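You operate a simulated robot arm through the tools that you are given. There is no shell and no other tool. Be economical: measure what you need, move in short steps, check, and stop when the job is done.

Carry out the task below with a simulated robot arm. There is one attempt and no reset: what you move stays moved.

TASK
Fetch the red dice from the dice tray and set it in the beige small basket. Then set the red marker to 10.
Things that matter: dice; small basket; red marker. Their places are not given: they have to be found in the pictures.

It is judged by the outcome, as a careful person would: the job done as asked, and still so three seconds after it is handed in. It fails if anything else is knocked over, pushed out of place, dropped, spilled or broken.

THE ROBOT
A 7-joint arm with a two-finger parallel gripper, fixed in place. Base frame: the origin is at the foot of the arm, x ahead of it, y to its left, z up; the work surface is at about z = 0. Lengths are in m, angles in rad, forces in N, time in s.
With the tool pointing down near the work surface it reaches from about 0.24 to 0.62 m from the base axis. Its first joint turns from -1.152 to 1.152 rad. Payload 2.6 kg.
Tool frame: the origin (TCP) lies between the finger pads and is the grasp point; the fingertips stand 0.03 m ahead of it; z points along the fingers, y is the line along which they close. The gripper opens to 0.094 m. The fingers are 0.028 m wide and 0.01 m thick; the gripper's body (0.05 by 0.096 m) begins 0.055 m behind the TCP.
Orientation is that of the tool frame in the base frame, as a unit quaternion [w, x, y, z]. With the fingers straight down and closing along the base's y, the tool's x points along the base's -x, its y along +y and its z along -z.

THE INTERFACE
- The arm moves only by the tool servo_tool. Its argument "series" is a list of rows, each an object (a shift or turn left out is 0, a gripper value left out holds the last) with "gripper": the gripper command, from -1 (shut) to 1 (fully open), values between in proportion; "translation": the shift along the base's x, y, z in m, a list of three; "rotation": the turn, a rotation vector about the base's x, y, z in rad, a list of three. In form: [{"gripper": gripper, "translation": [tx, ty, tz], "rotation": [ax, ay, az]}, ...]. A call has 1 to 10 rows; each row is the pose to reach, as a shift and turn from the pose commanded when the call began. A row lasts 0.2 s, in which the tool goes at most 0.05 m and 0.15 rad; a call with a longer step from one row to the next is refused whole, and so is a gripper value outside its range. A pose out of reach is approached as far as the arm can. The call stops where the force on the tool passes 40 N (or 10 N more than at its start, if that is more) or the arm is blocked; 0.2 s more then pass. The fingers move at their own pace (about 0.072 m/s each) and stop on an object; they squeeze with about 40 N. The grip force told is the motor's: it shows also when the fingers shut on nothing. Time passes only in rows, and 0.2 s behind the last, so rows that repeat a pose let the fingers close. It gives the time, the measured TCP pose, the force on the tool (base axes), the opening and the grip force at its end, in the units of the frame above (readings bear some noise).
- Cameras (640 x 400 px; columns grow to the right, rows downward): "scene" is fixed at [0.0236, 0.4294, 0.5615]; the picture's right is [-0.83, -0.56, 0.00], its down [-0.38, 0.56, -0.74] and it looks along [0.41, -0.61, -0.67] (base axes); focal length 226 px, centre (320, 200). "wrist" rides on the gripper at [-0.037, 0, -0.058] in the tool frame; the picture's right is [0.00, -1.00, 0.00], its down [0.97, 0.00, -0.24] and it looks along [0.24, 0.00, 0.97] (tool axes); focal length 218 px, centre (320, 200).
- snapshot(camera): a new picture of that camera. No time passes.
- pixel_to_xyz(camera, pixels): for up to 12 pixels [column, row] of the newest picture of that camera ("zoom" is the newest enlarged one), the place [x, y, z] in the base frame of the surface seen there, good to about 0.002 m, but the place of the scene camera against the robot may be out by one fixed shift of up to 0.012 m in any direction. No time passes.
- inspect(camera, box): a new picture of the part [left, top, right, bottom] of that camera's present view, enlarged. No time passes.
- close_job(): hands the job in; it is judged then, once.

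Work in short steps. Measure before you move; look again where a grasp or a placing could have gone wrong, and mend it. You have 80 turns and 54 pictures in all, those below and enlarged ones among them. Open the gripper and draw the arm clear of the work before you hand the job in, unless the task says otherwise; then end with one line.

The tools are called after "Request:" by a JSON object that holds its "method" and its "body". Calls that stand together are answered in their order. servo_tool: Moves the arm, as the interface text tells. Its arguments: {"type":"object","properties":{"series":{"type":"array","items":{"type":"object","properties":{"gripper":{"type":"number"},"translation":{"type":"array","items":{"type":"number"}},"rotation":{"type":"array","items":{"type":"number"}}}}}},"required":["series"]} The other tools are called the same way: snapshot (camera) takes a picture; pixel_to_xyz (camera, pixels) gives the place of the surface under pixels of a picture; inspect (camera, box) takes an enlarged picture of a part of a camera's view; close_job () hands the job in.

At the start:

```text
time: 0.0
position: [0.3615, -0.0107, 0.3624]
tool_rot: [0.0, 0.001, 1.0, 0.0]
force: [-0.6, -0.3, 0.2]
width: 0.0939
gripper_force: 0.1
```

scene: 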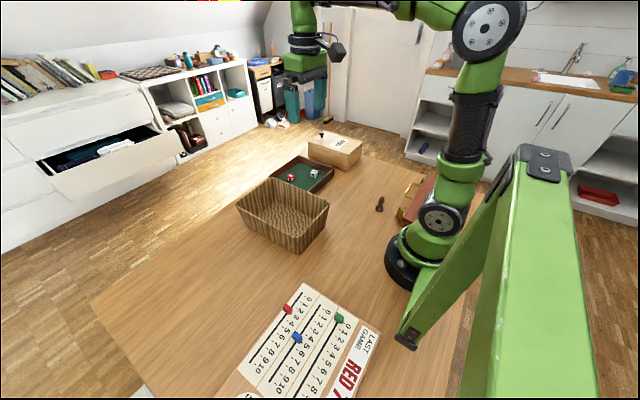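
wrist: 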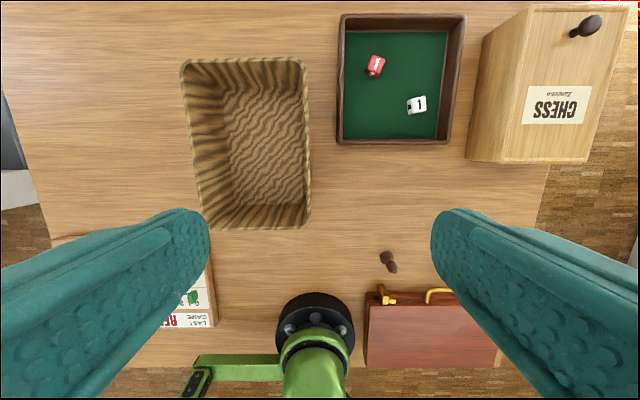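

The wrist view shows the red die near (376,66), the tray, and the basket near (250,140). The scene view shows the score board near (310,340). I'll enlarge these and measure them.

Request:
{"method": "inspect", "body": {"camera": "scene", "box": [220, 270, 400, 400]}}

Request:
{"method": "pixel_to_xyz", "body": {"camera": "wrist", "pixels": [[376, 61], [373, 71], [400, 80], [416, 104], [343, 20], [460, 20], [340, 140], [450, 140], [270, 140], [310, 225], [187, 70], [300, 60]]}}

Request:
{"method": "inspect", "body": {"camera": "wrist", "box": [330, 5, 480, 155]}}

```text
3.08 times, centred on (310, 335) of scene
```

zoom: 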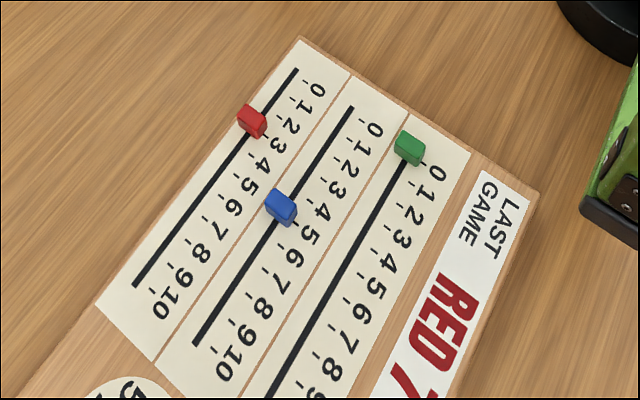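

```text
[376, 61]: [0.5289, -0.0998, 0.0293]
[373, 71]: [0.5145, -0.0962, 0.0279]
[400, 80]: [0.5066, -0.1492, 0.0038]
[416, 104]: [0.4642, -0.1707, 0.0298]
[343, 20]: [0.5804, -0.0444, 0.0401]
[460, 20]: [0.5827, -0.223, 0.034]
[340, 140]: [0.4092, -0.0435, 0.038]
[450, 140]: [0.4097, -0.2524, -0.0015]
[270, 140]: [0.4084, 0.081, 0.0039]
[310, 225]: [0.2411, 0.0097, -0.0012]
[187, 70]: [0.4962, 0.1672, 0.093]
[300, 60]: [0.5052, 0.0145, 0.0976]
```

```text
2.67 times, centred on (405, 80) of wrist
```

zoom: 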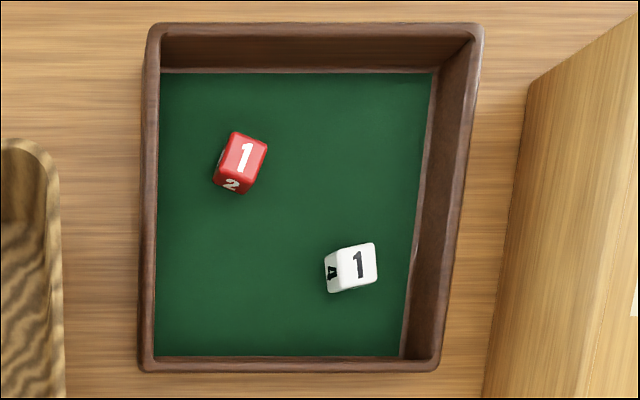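

The die is near (0.523, -0.099) with its top at z≈0.029. I'll move above it, with the gripper partly closed, to see its yaw.

Request:
{"method": "servo_tool", "body": {"series": [{"gripper": 0.2, "translation": [0.027, -0.015, -0.025]}, {"translation": [0.054, -0.03, -0.05]}, {"translation": [0.081, -0.045, -0.08]}, {"translation": [0.108, -0.06, -0.105]}, {"translation": [0.135, -0.075, -0.13]}, {"translation": [0.155, -0.088, -0.16]}, {"translation": [0.16, -0.088, -0.18]}, {"translation": [0.16, -0.088, -0.18]}]}}

Request:
{"method": "snapshot", "body": {"camera": "wrist"}}

```text
time: 1.8
position: [0.5214, -0.0993, 0.1798]
tool_rot: [0.0, 0.0, 1.0, 0.0]
force: [0.5, -0.4, -0.7]
width: 0.0563
gripper_force: 0.1
```

```text
49 pictures are left
```

wrist: 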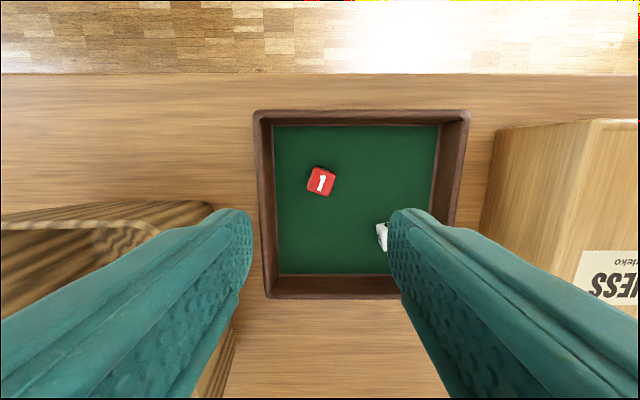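

Request:
{"method": "inspect", "body": {"camera": "wrist", "box": [288, 162, 352, 202]}}

Request:
{"method": "pixel_to_xyz", "body": {"camera": "wrist", "pixels": [[321, 181], [315, 167], [334, 172], [327, 195], [308, 188], [256, 200], [462, 200], [261, 290], [390, 285], [381, 235], [200, 205]]}}

```text
10.00 times, centred on (320, 182) of wrist
```

zoom: 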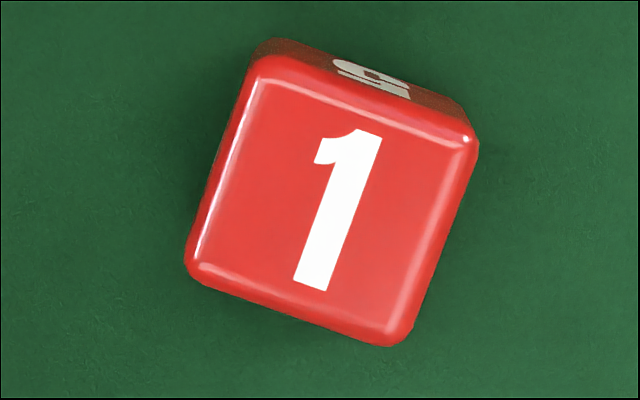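

```text
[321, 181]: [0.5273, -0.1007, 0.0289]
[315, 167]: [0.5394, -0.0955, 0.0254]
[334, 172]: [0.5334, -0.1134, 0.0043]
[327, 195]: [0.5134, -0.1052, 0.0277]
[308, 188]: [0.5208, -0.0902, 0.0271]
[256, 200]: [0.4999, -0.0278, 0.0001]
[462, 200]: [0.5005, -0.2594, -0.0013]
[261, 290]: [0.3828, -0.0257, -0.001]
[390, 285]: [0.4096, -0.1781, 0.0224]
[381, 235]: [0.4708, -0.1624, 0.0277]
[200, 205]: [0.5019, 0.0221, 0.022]
```

The die centre is (0.5265, -0.101), with yaw about -0.37 rad. I'll turn the tool to match and lower it.

Request:
{"method": "servo_tool", "body": {"series": [{"translation": [0.005, -0.0017, -0.02], "rotation": [0, 0, -0.13]}, {"translation": [0.005, -0.0017, -0.04], "rotation": [0, 0, -0.26]}, {"translation": [0.005, -0.0017, -0.07], "rotation": [0, 0, -0.37]}, {"translation": [0.005, -0.0017, -0.1], "rotation": [0, 0, -0.37]}, {"translation": [0.005, -0.0017, -0.125], "rotation": [0, 0, -0.37]}, {"translation": [0.005, -0.0017, -0.14], "rotation": [0, 0, -0.37]}, {"translation": [0.005, -0.0017, -0.14], "rotation": [0, 0, -0.37]}]}}

Request:
{"method": "snapshot", "body": {"camera": "wrist"}}

```text
time: 3.4
position: [0.5249, -0.101, 0.0417]
tool_rot: [0.0, 0.183, 0.983, 0.0]
force: [0.3, -0.3, 0.2]
width: 0.0563
gripper_force: 0.1
```

```text
47 pictures are left
```

wrist: 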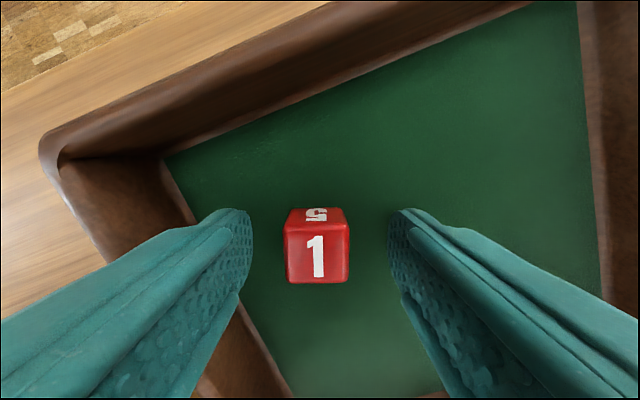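

The tool is aligned with the die, so I'll drop 3 mm, close, and lift.

Request:
{"method": "servo_tool", "body": {"series": [{"translation": [0, 0, -0.003]}, {"gripper": -1, "translation": [0, 0, -0.003]}, {"translation": [0, 0, -0.003]}, {"translation": [0, 0, -0.003]}, {"translation": [0, 0, -0.003]}]}}

Request:
{"method": "servo_tool", "body": {"series": [{"translation": [0, 0, 0.03]}, {"translation": [0, 0, 0.07]}, {"translation": [0, 0, 0.11]}, {"translation": [0, 0, 0.15]}, {"translation": [0, 0, 0.16]}]}}

Request:
{"method": "snapshot", "body": {"camera": "wrist"}}

Request:
{"method": "snapshot", "body": {"camera": "scene"}}

```text
time: 4.6
position: [0.5251, -0.1005, 0.0393]
tool_rot: [-0.001, 0.185, 0.983, 0.0]
force: [0.4, 0.0, 0.6]
width: 0.0219
gripper_force: 39.8
```

```text
time: 5.8
position: [0.5273, -0.1001, 0.1981]
tool_rot: [0.0, 0.184, 0.983, 0.0]
force: [-0.1, -0.1, -0.7]
width: 0.0225
gripper_force: 40.3
```

```text
46 pictures are left
```

wrist: 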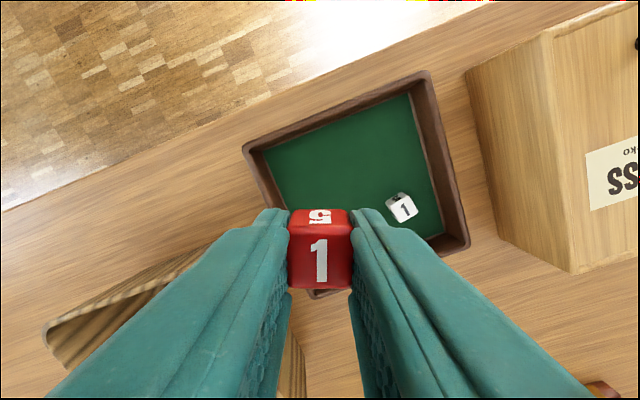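

```text
45 pictures are left
```

scene: 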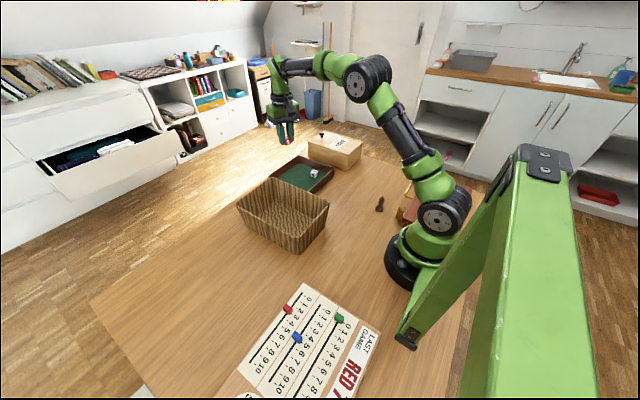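

The die is held. I'll carry it over the basket centre at about (0.397, 0.088), turning the tool back as it goes.

Request:
{"method": "servo_tool", "body": {"series": [{"translation": [-0.02, 0.03, 0.0], "rotation": [0, 0, 0.1]}, {"translation": [-0.045, 0.065, 0.0], "rotation": [0, 0, 0.2]}, {"translation": [-0.07, 0.1, 0.0], "rotation": [0, 0, 0.3]}, {"translation": [-0.095, 0.135, 0.0], "rotation": [0, 0, 0.37]}, {"translation": [-0.115, 0.165, 0], "rotation": [0, 0, 0.37]}, {"translation": [-0.13, 0.188, 0.0], "rotation": [0, 0, 0.37]}, {"translation": [-0.13, 0.188, 0.0], "rotation": [0, 0, 0.37]}]}}

Request:
{"method": "snapshot", "body": {"camera": "wrist"}}

Request:
{"method": "snapshot", "body": {"camera": "scene"}}

```text
time: 7.4
position: [0.3939, 0.0887, 0.1984]
tool_rot: [0.0, 0.0, 1.0, -0.001]
force: [0.5, 0.1, -0.5]
width: 0.0223
gripper_force: 39.8
```

```text
44 pictures are left
```

wrist: 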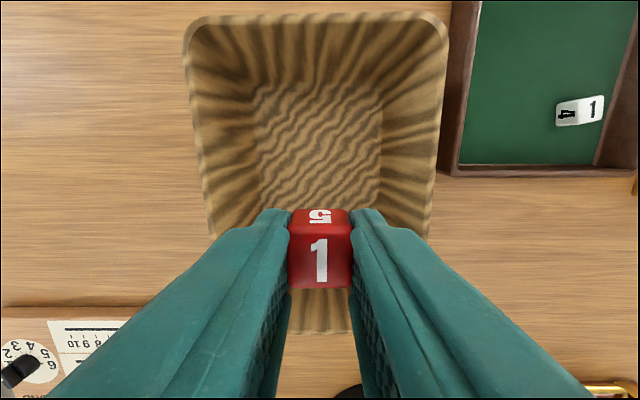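

```text
43 pictures are left
```

scene: 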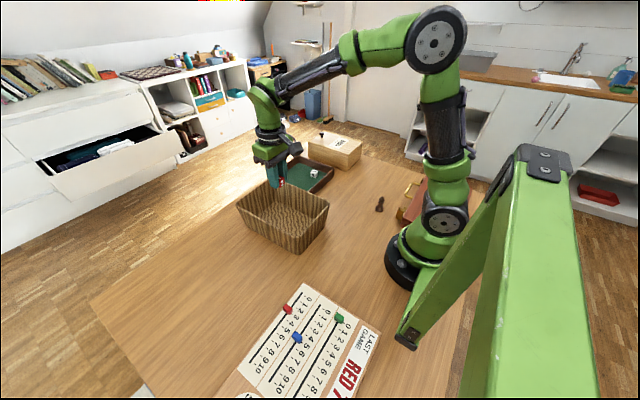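

The tool is centred over the basket. I'll lower the die to the basket floor.

Request:
{"method": "servo_tool", "body": {"series": [{"translation": [0.002, 0, -0.04]}, {"translation": [0.002, 0, -0.08]}, {"translation": [0.002, 0, -0.11]}, {"translation": [0.002, 0, -0.135]}, {"translation": [0.002, 0, -0.148]}, {"translation": [0.002, 0, -0.154]}, {"translation": [0.002, 0, -0.154]}]}}

Request:
{"method": "snapshot", "body": {"camera": "scene"}}

```text
time: 9.0
position: [0.3991, 0.089, 0.0433]
tool_rot: [0.0, -0.001, 1.0, 0.0]
force: [-0.3, -0.6, -0.4]
width: 0.0219
gripper_force: 40.3
```

```text
42 pictures are left
```

scene: 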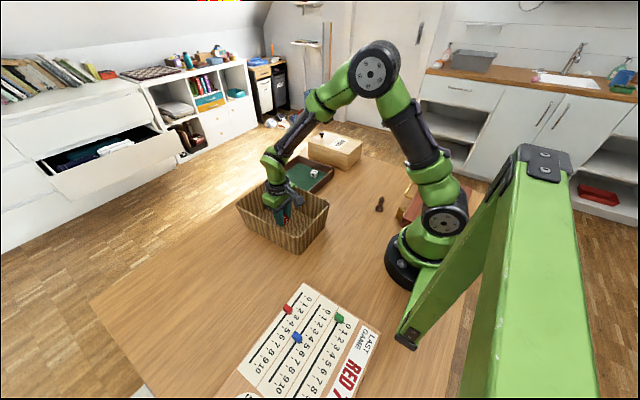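

I'll go down 3 mm more, open part way, and rise straight up.

Request:
{"method": "servo_tool", "body": {"series": [{"translation": [0, 0, -0.003]}, {"translation": [0, 0, -0.003], "gripper": -0.1}, {"translation": [0, 0, -0.003]}, {"translation": [0, 0, -0.003]}, {"translation": [0, 0, 0.02]}, {"translation": [0, 0, 0.06]}, {"translation": [0, 0, 0.1]}, {"translation": [0, 0, 0.15]}, {"translation": [0, 0, 0.2]}]}}

Request:
{"method": "snapshot", "body": {"camera": "wrist"}}

Request:
{"method": "pixel_to_xyz", "body": {"camera": "scene", "pixels": [[287, 309], [296, 338], [339, 318], [304, 284], [380, 330], [238, 370], [304, 290], [258, 364]]}}

```text
time: 11.0
position: [0.3961, 0.0864, 0.2471]
tool_rot: [0.0, 0.0, 1.0, 0.0]
force: [-0.8, 0.2, 0.8]
width: 0.0425
gripper_force: 0.1
```

```text
41 pictures are left
```

wrist: 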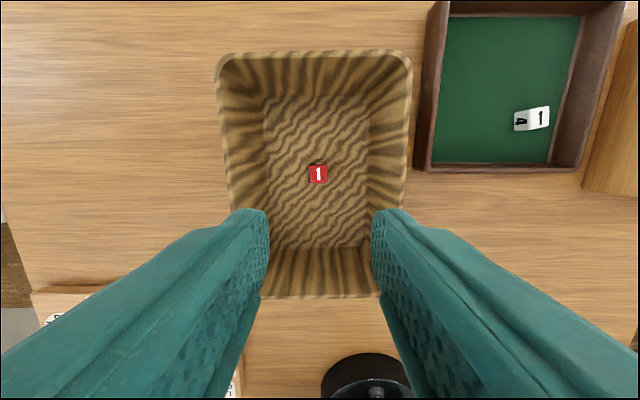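

```text
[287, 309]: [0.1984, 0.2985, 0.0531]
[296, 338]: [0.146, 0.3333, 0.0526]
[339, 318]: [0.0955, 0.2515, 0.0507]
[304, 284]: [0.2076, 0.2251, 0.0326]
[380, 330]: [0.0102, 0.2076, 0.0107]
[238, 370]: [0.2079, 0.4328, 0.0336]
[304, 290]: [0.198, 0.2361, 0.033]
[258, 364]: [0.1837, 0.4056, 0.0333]
```

The die sits flat in the basket at (318,173). Next is the score board, so I'll move above the red marker for a close look.

Request:
{"method": "servo_tool", "body": {"series": [{"translation": [-0.02, 0.03, 0.0]}, {"translation": [-0.04, 0.06, 0.0]}, {"translation": [-0.065, 0.095, 0.0]}, {"translation": [-0.09, 0.13, 0.0]}, {"translation": [-0.115, 0.165, 0]}, {"translation": [-0.14, 0.2, 0.0]}, {"translation": [-0.166, 0.224, 0.0]}, {"translation": [-0.166, 0.224, 0.0]}]}}

Request:
{"method": "snapshot", "body": {"camera": "wrist"}}

Request:
{"method": "snapshot", "body": {"camera": "scene"}}

```text
time: 12.8
position: [0.2323, 0.3129, 0.2444]
tool_rot: [0.0, -0.001, 1.0, 0.0]
force: [0.4, -0.2, 0.6]
width: 0.0422
gripper_force: 0.1
```

```text
40 pictures are left
```

wrist: 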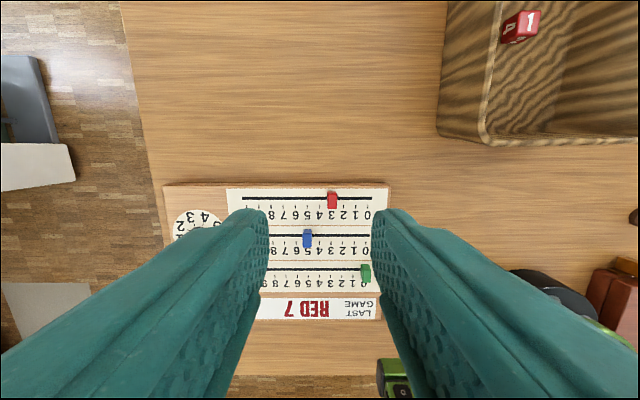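

```text
39 pictures are left
```

scene: 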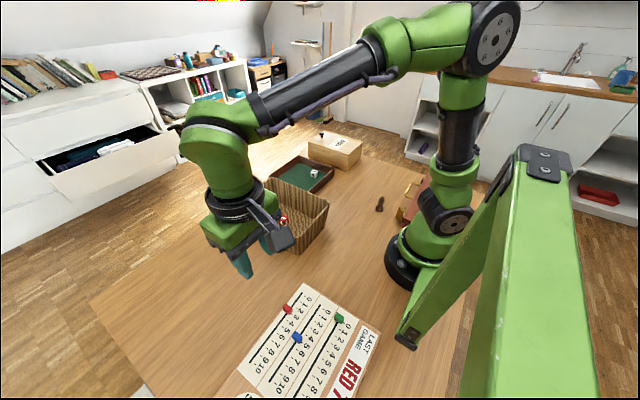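

Request:
{"method": "inspect", "body": {"camera": "wrist", "box": [225, 175, 395, 281]}}

Request:
{"method": "pixel_to_xyz", "body": {"camera": "wrist", "pixels": [[332, 197], [332, 205], [369, 198], [243, 198], [300, 198], [307, 238], [165, 186], [389, 186], [300, 190]]}}

```text
3.76 times, centred on (310, 228) of wrist
```

zoom: 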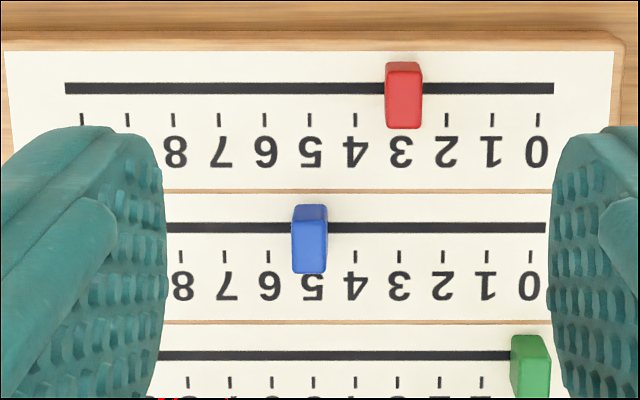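

```text
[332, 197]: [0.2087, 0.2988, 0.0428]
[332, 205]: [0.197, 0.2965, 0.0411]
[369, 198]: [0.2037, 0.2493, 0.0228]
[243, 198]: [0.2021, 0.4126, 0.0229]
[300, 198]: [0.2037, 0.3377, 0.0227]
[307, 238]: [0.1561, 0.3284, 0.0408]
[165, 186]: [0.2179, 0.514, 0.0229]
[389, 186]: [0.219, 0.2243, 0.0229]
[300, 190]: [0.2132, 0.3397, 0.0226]
```

The red marker is at (0.2025, 0.2975), exactly on 3. The ticks are 0.0157 m apart and 10 is at y≈0.408. I'll come down above the marker.

Request:
{"method": "servo_tool", "body": {"series": [{"translation": [-0.01, -0.005, -0.03]}, {"translation": [-0.02, -0.01, -0.06]}, {"translation": [-0.03, -0.0155, -0.1]}, {"translation": [-0.03, -0.0155, -0.14]}, {"translation": [-0.03, -0.0155, -0.15]}, {"translation": [-0.03, -0.0155, -0.15]}]}}

Request:
{"method": "snapshot", "body": {"camera": "wrist"}}

Request:
{"method": "pixel_to_xyz", "body": {"camera": "wrist", "pixels": [[320, 215], [320, 225], [320, 235]]}}

```text
time: 14.2
position: [0.2002, 0.2985, 0.0937]
tool_rot: [0.0, -0.001, 1.0, 0.0]
force: [-0.6, 0.7, 0.1]
width: 0.0425
gripper_force: 0.0
```

```text
37 pictures are left
```

wrist: 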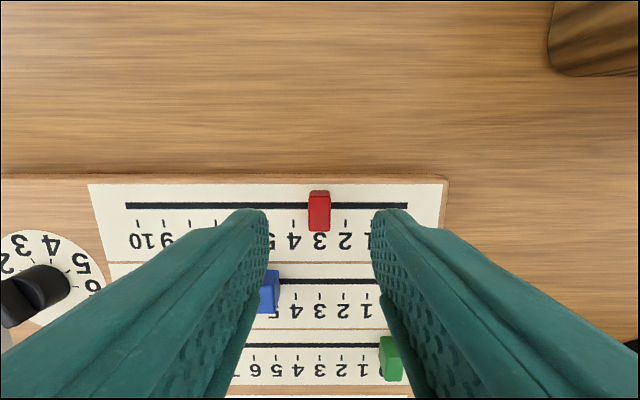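

```text
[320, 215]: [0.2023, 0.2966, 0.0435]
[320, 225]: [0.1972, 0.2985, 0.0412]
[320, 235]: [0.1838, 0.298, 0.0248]
```

The marker is centred between the fingers. I'll descend to about z=0.057, which puts the tips about 4 mm above the board, and close gently on it.

Request:
{"method": "servo_tool", "body": {"series": [{"translation": [0.001, -0.0005, -0.02]}, {"translation": [0.001, -0.0005, -0.033]}, {"translation": [0.001, -0.0005, -0.036]}, {"translation": [0.001, -0.0005, -0.036], "gripper": -1}, {"translation": [0.001, -0.0005, -0.036]}, {"translation": [0.001, -0.0005, -0.036]}, {"translation": [0.001, -0.0005, -0.036]}]}}

Request:
{"method": "snapshot", "body": {"camera": "wrist"}}

```text
time: 15.8
position: [0.2015, 0.2963, 0.0575]
tool_rot: [0.0, -0.001, 1.0, 0.0]
force: [2.1, 0.9, 0.1]
width: 0.0107
gripper_force: 40.0
```

```text
36 pictures are left
```

wrist: 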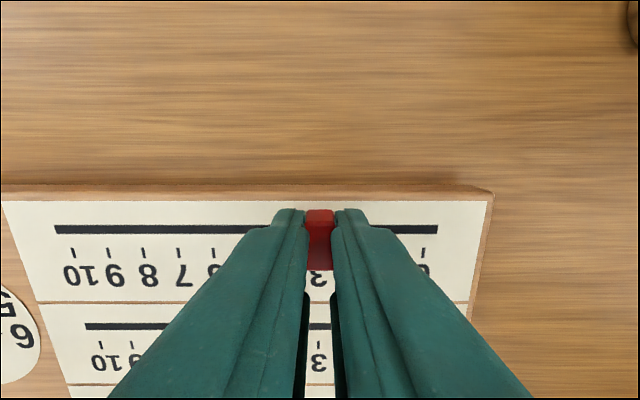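

The marker is held (width 0.0107). I'll slide it along +y by 0.10, then check.

Request:
{"method": "servo_tool", "body": {"series": [{"translation": [0, 0.015, 0]}, {"translation": [0, 0.03, 0]}, {"translation": [0, 0.045, 0]}, {"translation": [0, 0.06, 0]}, {"translation": [0, 0.075, 0]}, {"translation": [0, 0.09, 0]}, {"translation": [0, 0.1, 0]}, {"translation": [0, 0.1, 0]}]}}

Request:
{"method": "snapshot", "body": {"camera": "wrist"}}

Request:
{"method": "inspect", "body": {"camera": "scene", "box": [220, 270, 400, 400]}}

```text
time: 17.6
position: [0.202, 0.398, 0.0588]
tool_rot: [-0.001, 0.0, 1.0, -0.001]
force: [-0.3, -1.6, -0.9]
width: 0.0108
gripper_force: 40.1
```

```text
35 pictures are left
```

wrist: 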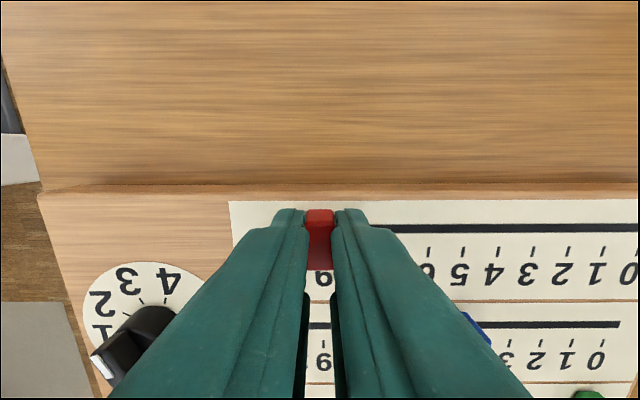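

```text
3.08 times, centred on (310, 335) of scene
```

zoom: 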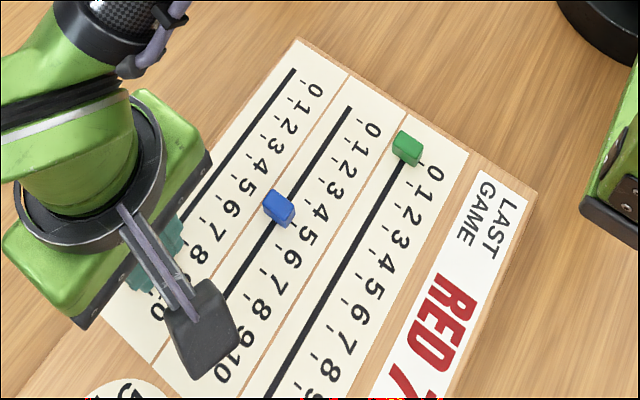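

The board may have shifted about 1 mm, so I'll re-measure the ticks from the wrist camera before the last bit.

Request:
{"method": "inspect", "body": {"camera": "wrist", "box": [390, 190, 640, 346]}}

Request:
{"method": "pixel_to_xyz", "body": {"camera": "wrist", "pixels": [[428, 252], [464, 252], [499, 252], [535, 252], [570, 252], [605, 252], [229, 201], [42, 194]]}}

```text
2.56 times, centred on (515, 268) of wrist
```

zoom: 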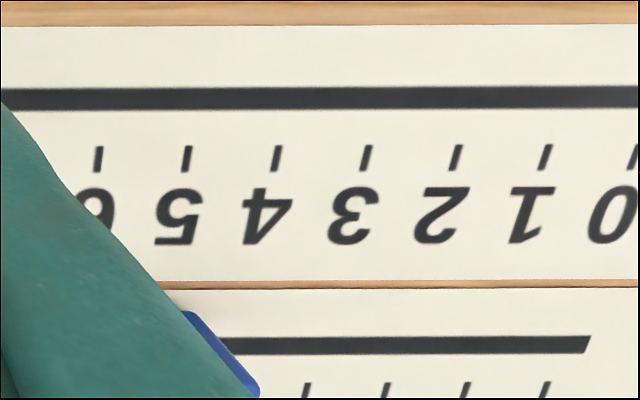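

```text
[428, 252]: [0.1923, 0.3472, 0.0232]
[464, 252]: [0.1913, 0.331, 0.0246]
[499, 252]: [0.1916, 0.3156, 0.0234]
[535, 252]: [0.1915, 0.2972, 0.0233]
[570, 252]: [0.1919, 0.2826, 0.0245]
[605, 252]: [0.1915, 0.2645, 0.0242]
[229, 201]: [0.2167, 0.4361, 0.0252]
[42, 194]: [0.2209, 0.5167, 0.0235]
```

The board hasn't moved (tick 3 is still at y≈0.298). Tick pitch is about 0.0163, so the marker is at about 9.15. I'll slide another 13.5 mm.

Request:
{"method": "servo_tool", "body": {"series": [{"translation": [0, 0.007, 0]}, {"translation": [0, 0.0135, 0]}, {"translation": [0, 0.0135, 0]}, {"translation": [0, 0.0135, 0]}]}}

Request:
{"method": "servo_tool", "body": {"series": [{"gripper": -0.4}, {"gripper": -0.4}, {"gripper": -0.4}, {"translation": [0, 0, 0.03]}, {"translation": [0, 0, 0.07]}, {"translation": [0, 0, 0.12]}, {"translation": [0, 0, 0.12]}]}}

Request:
{"method": "snapshot", "body": {"camera": "wrist"}}

Request:
{"method": "inspect", "body": {"camera": "wrist", "box": [260, 170, 420, 270]}}

```text
time: 18.6
position: [0.2038, 0.4101, 0.0594]
tool_rot: [0.0, 0.0, 1.0, 0.0]
force: [0.9, 0.0, -0.2]
width: 0.0103
gripper_force: 40.1
```

```text
time: 20.2
position: [0.2044, 0.4081, 0.1797]
tool_rot: [0.0, -0.001, 1.0, 0.0]
force: [-0.7, -0.8, 0.1]
width: 0.0283
gripper_force: 0.1
```

```text
32 pictures are left
```

wrist: 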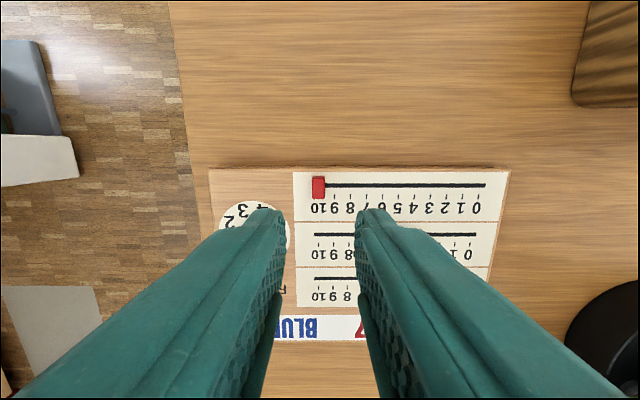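

```text
4.00 times, centred on (340, 220) of wrist
```

zoom: 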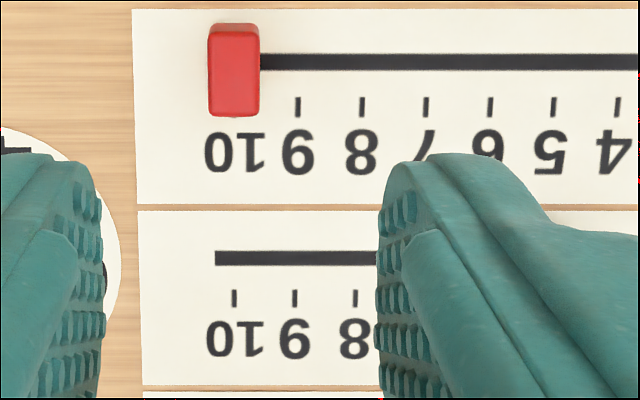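

The marker covers the 10 tick: it is centred at zoom column 234, and the tick extrapolates to 233. I'll open the gripper, draw the arm clear and do a final check.

Request:
{"method": "servo_tool", "body": {"series": [{"translation": [0.01, -0.02, 0.04]}, {"translation": [0.03, -0.05, 0.07]}, {"translation": [0.05, -0.085, 0.1], "gripper": 1}, {"translation": [0.07, -0.12, 0.12]}, {"translation": [0.085, -0.155, 0.14]}, {"translation": [0.1, -0.19, 0.16]}, {"translation": [0.115, -0.225, 0.17]}, {"translation": [0.13, -0.26, 0.18]}, {"translation": [0.14, -0.3, 0.18]}, {"translation": [0.14, -0.3, 0.18]}]}}

Request:
{"method": "snapshot", "body": {"camera": "scene"}}

Request:
{"method": "inspect", "body": {"camera": "scene", "box": [220, 270, 400, 400]}}

Request:
{"method": "snapshot", "body": {"camera": "wrist"}}

```text
refused: row 3 steps farther than a row can; nothing moved
```

```text
30 pictures are left
```

scene: 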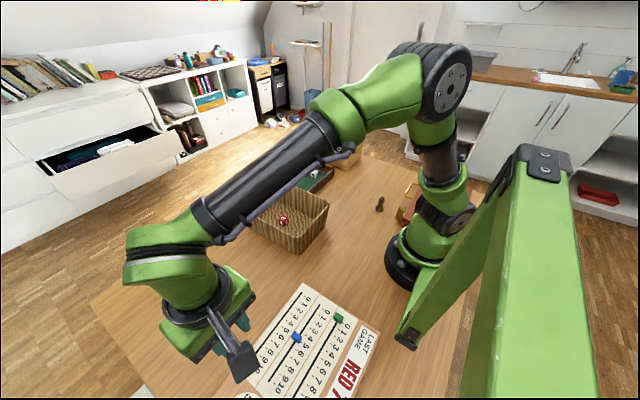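

```text
3.08 times, centred on (310, 335) of scene
```

zoom: 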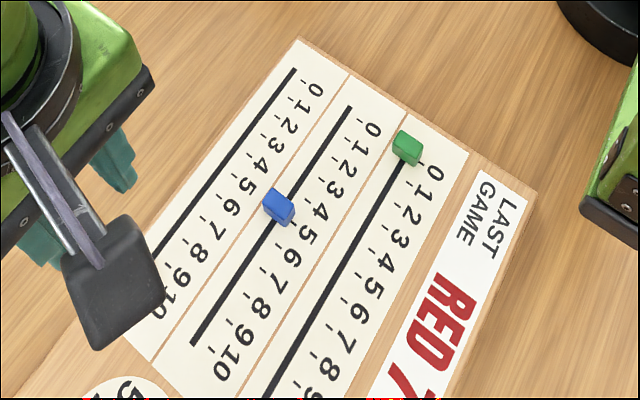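

```text
28 pictures are left
```

wrist: 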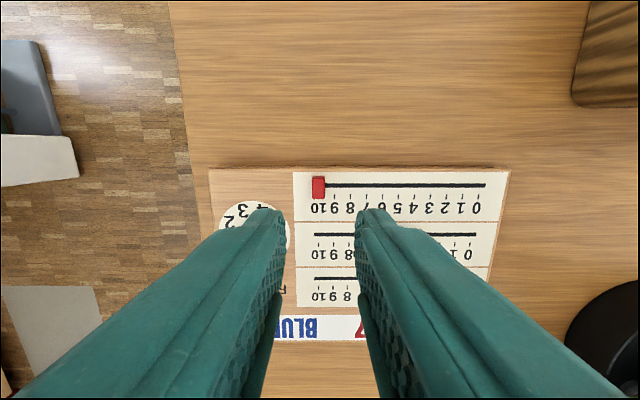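

That call was refused because one step was too long, so nothing moved. I'll repeat it with smaller steps.

Request:
{"method": "servo_tool", "body": {"series": [{"translation": [0, 0, 0.045]}, {"translation": [0.01, -0.02, 0.085]}, {"translation": [0.025, -0.05, 0.11], "gripper": 1}, {"translation": [0.04, -0.085, 0.13]}, {"translation": [0.055, -0.12, 0.15]}, {"translation": [0.07, -0.155, 0.17]}, {"translation": [0.085, -0.19, 0.18]}, {"translation": [0.1, -0.225, 0.18]}, {"translation": [0.11, -0.26, 0.18]}, {"translation": [0.11, -0.26, 0.18]}]}}

Request:
{"method": "snapshot", "body": {"camera": "scene"}}

Request:
{"method": "inspect", "body": {"camera": "scene", "box": [220, 270, 400, 400]}}

```text
time: 22.4
position: [0.3136, 0.1482, 0.3601]
tool_rot: [0.0, 0.0, 1.0, 0.0]
force: [0.4, 0.2, -0.2]
width: 0.0938
gripper_force: 0.0
```

```text
27 pictures are left
```

scene: 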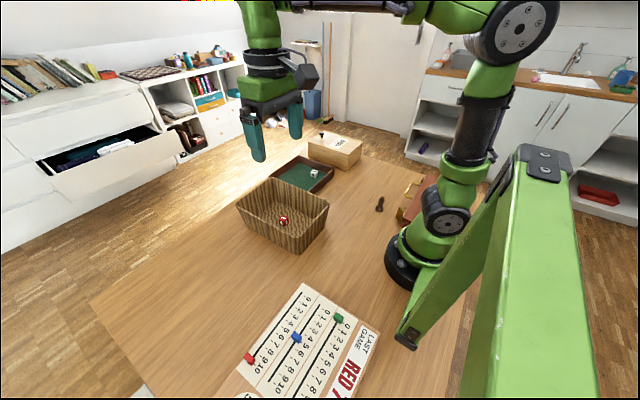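

```text
3.08 times, centred on (310, 335) of scene
```

zoom: 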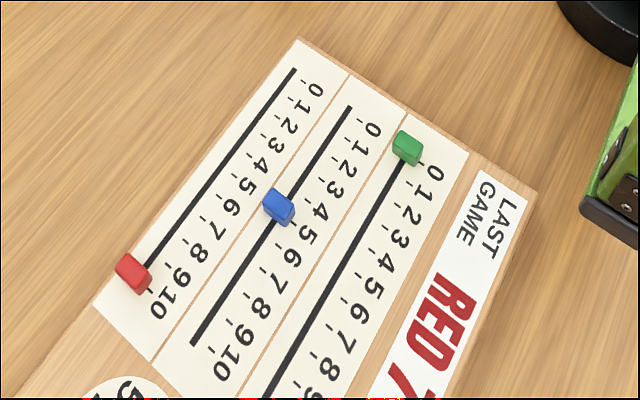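

The final views show the die in the basket, the red marker on 10 and everything else in place, so I'm handing in.

Request:
{"method": "close_job", "body": {}}

```text
The job is handed in.
```

The red die is in the beige basket, the red marker is set to 10, and the arm is drawn clear with the gripper open.
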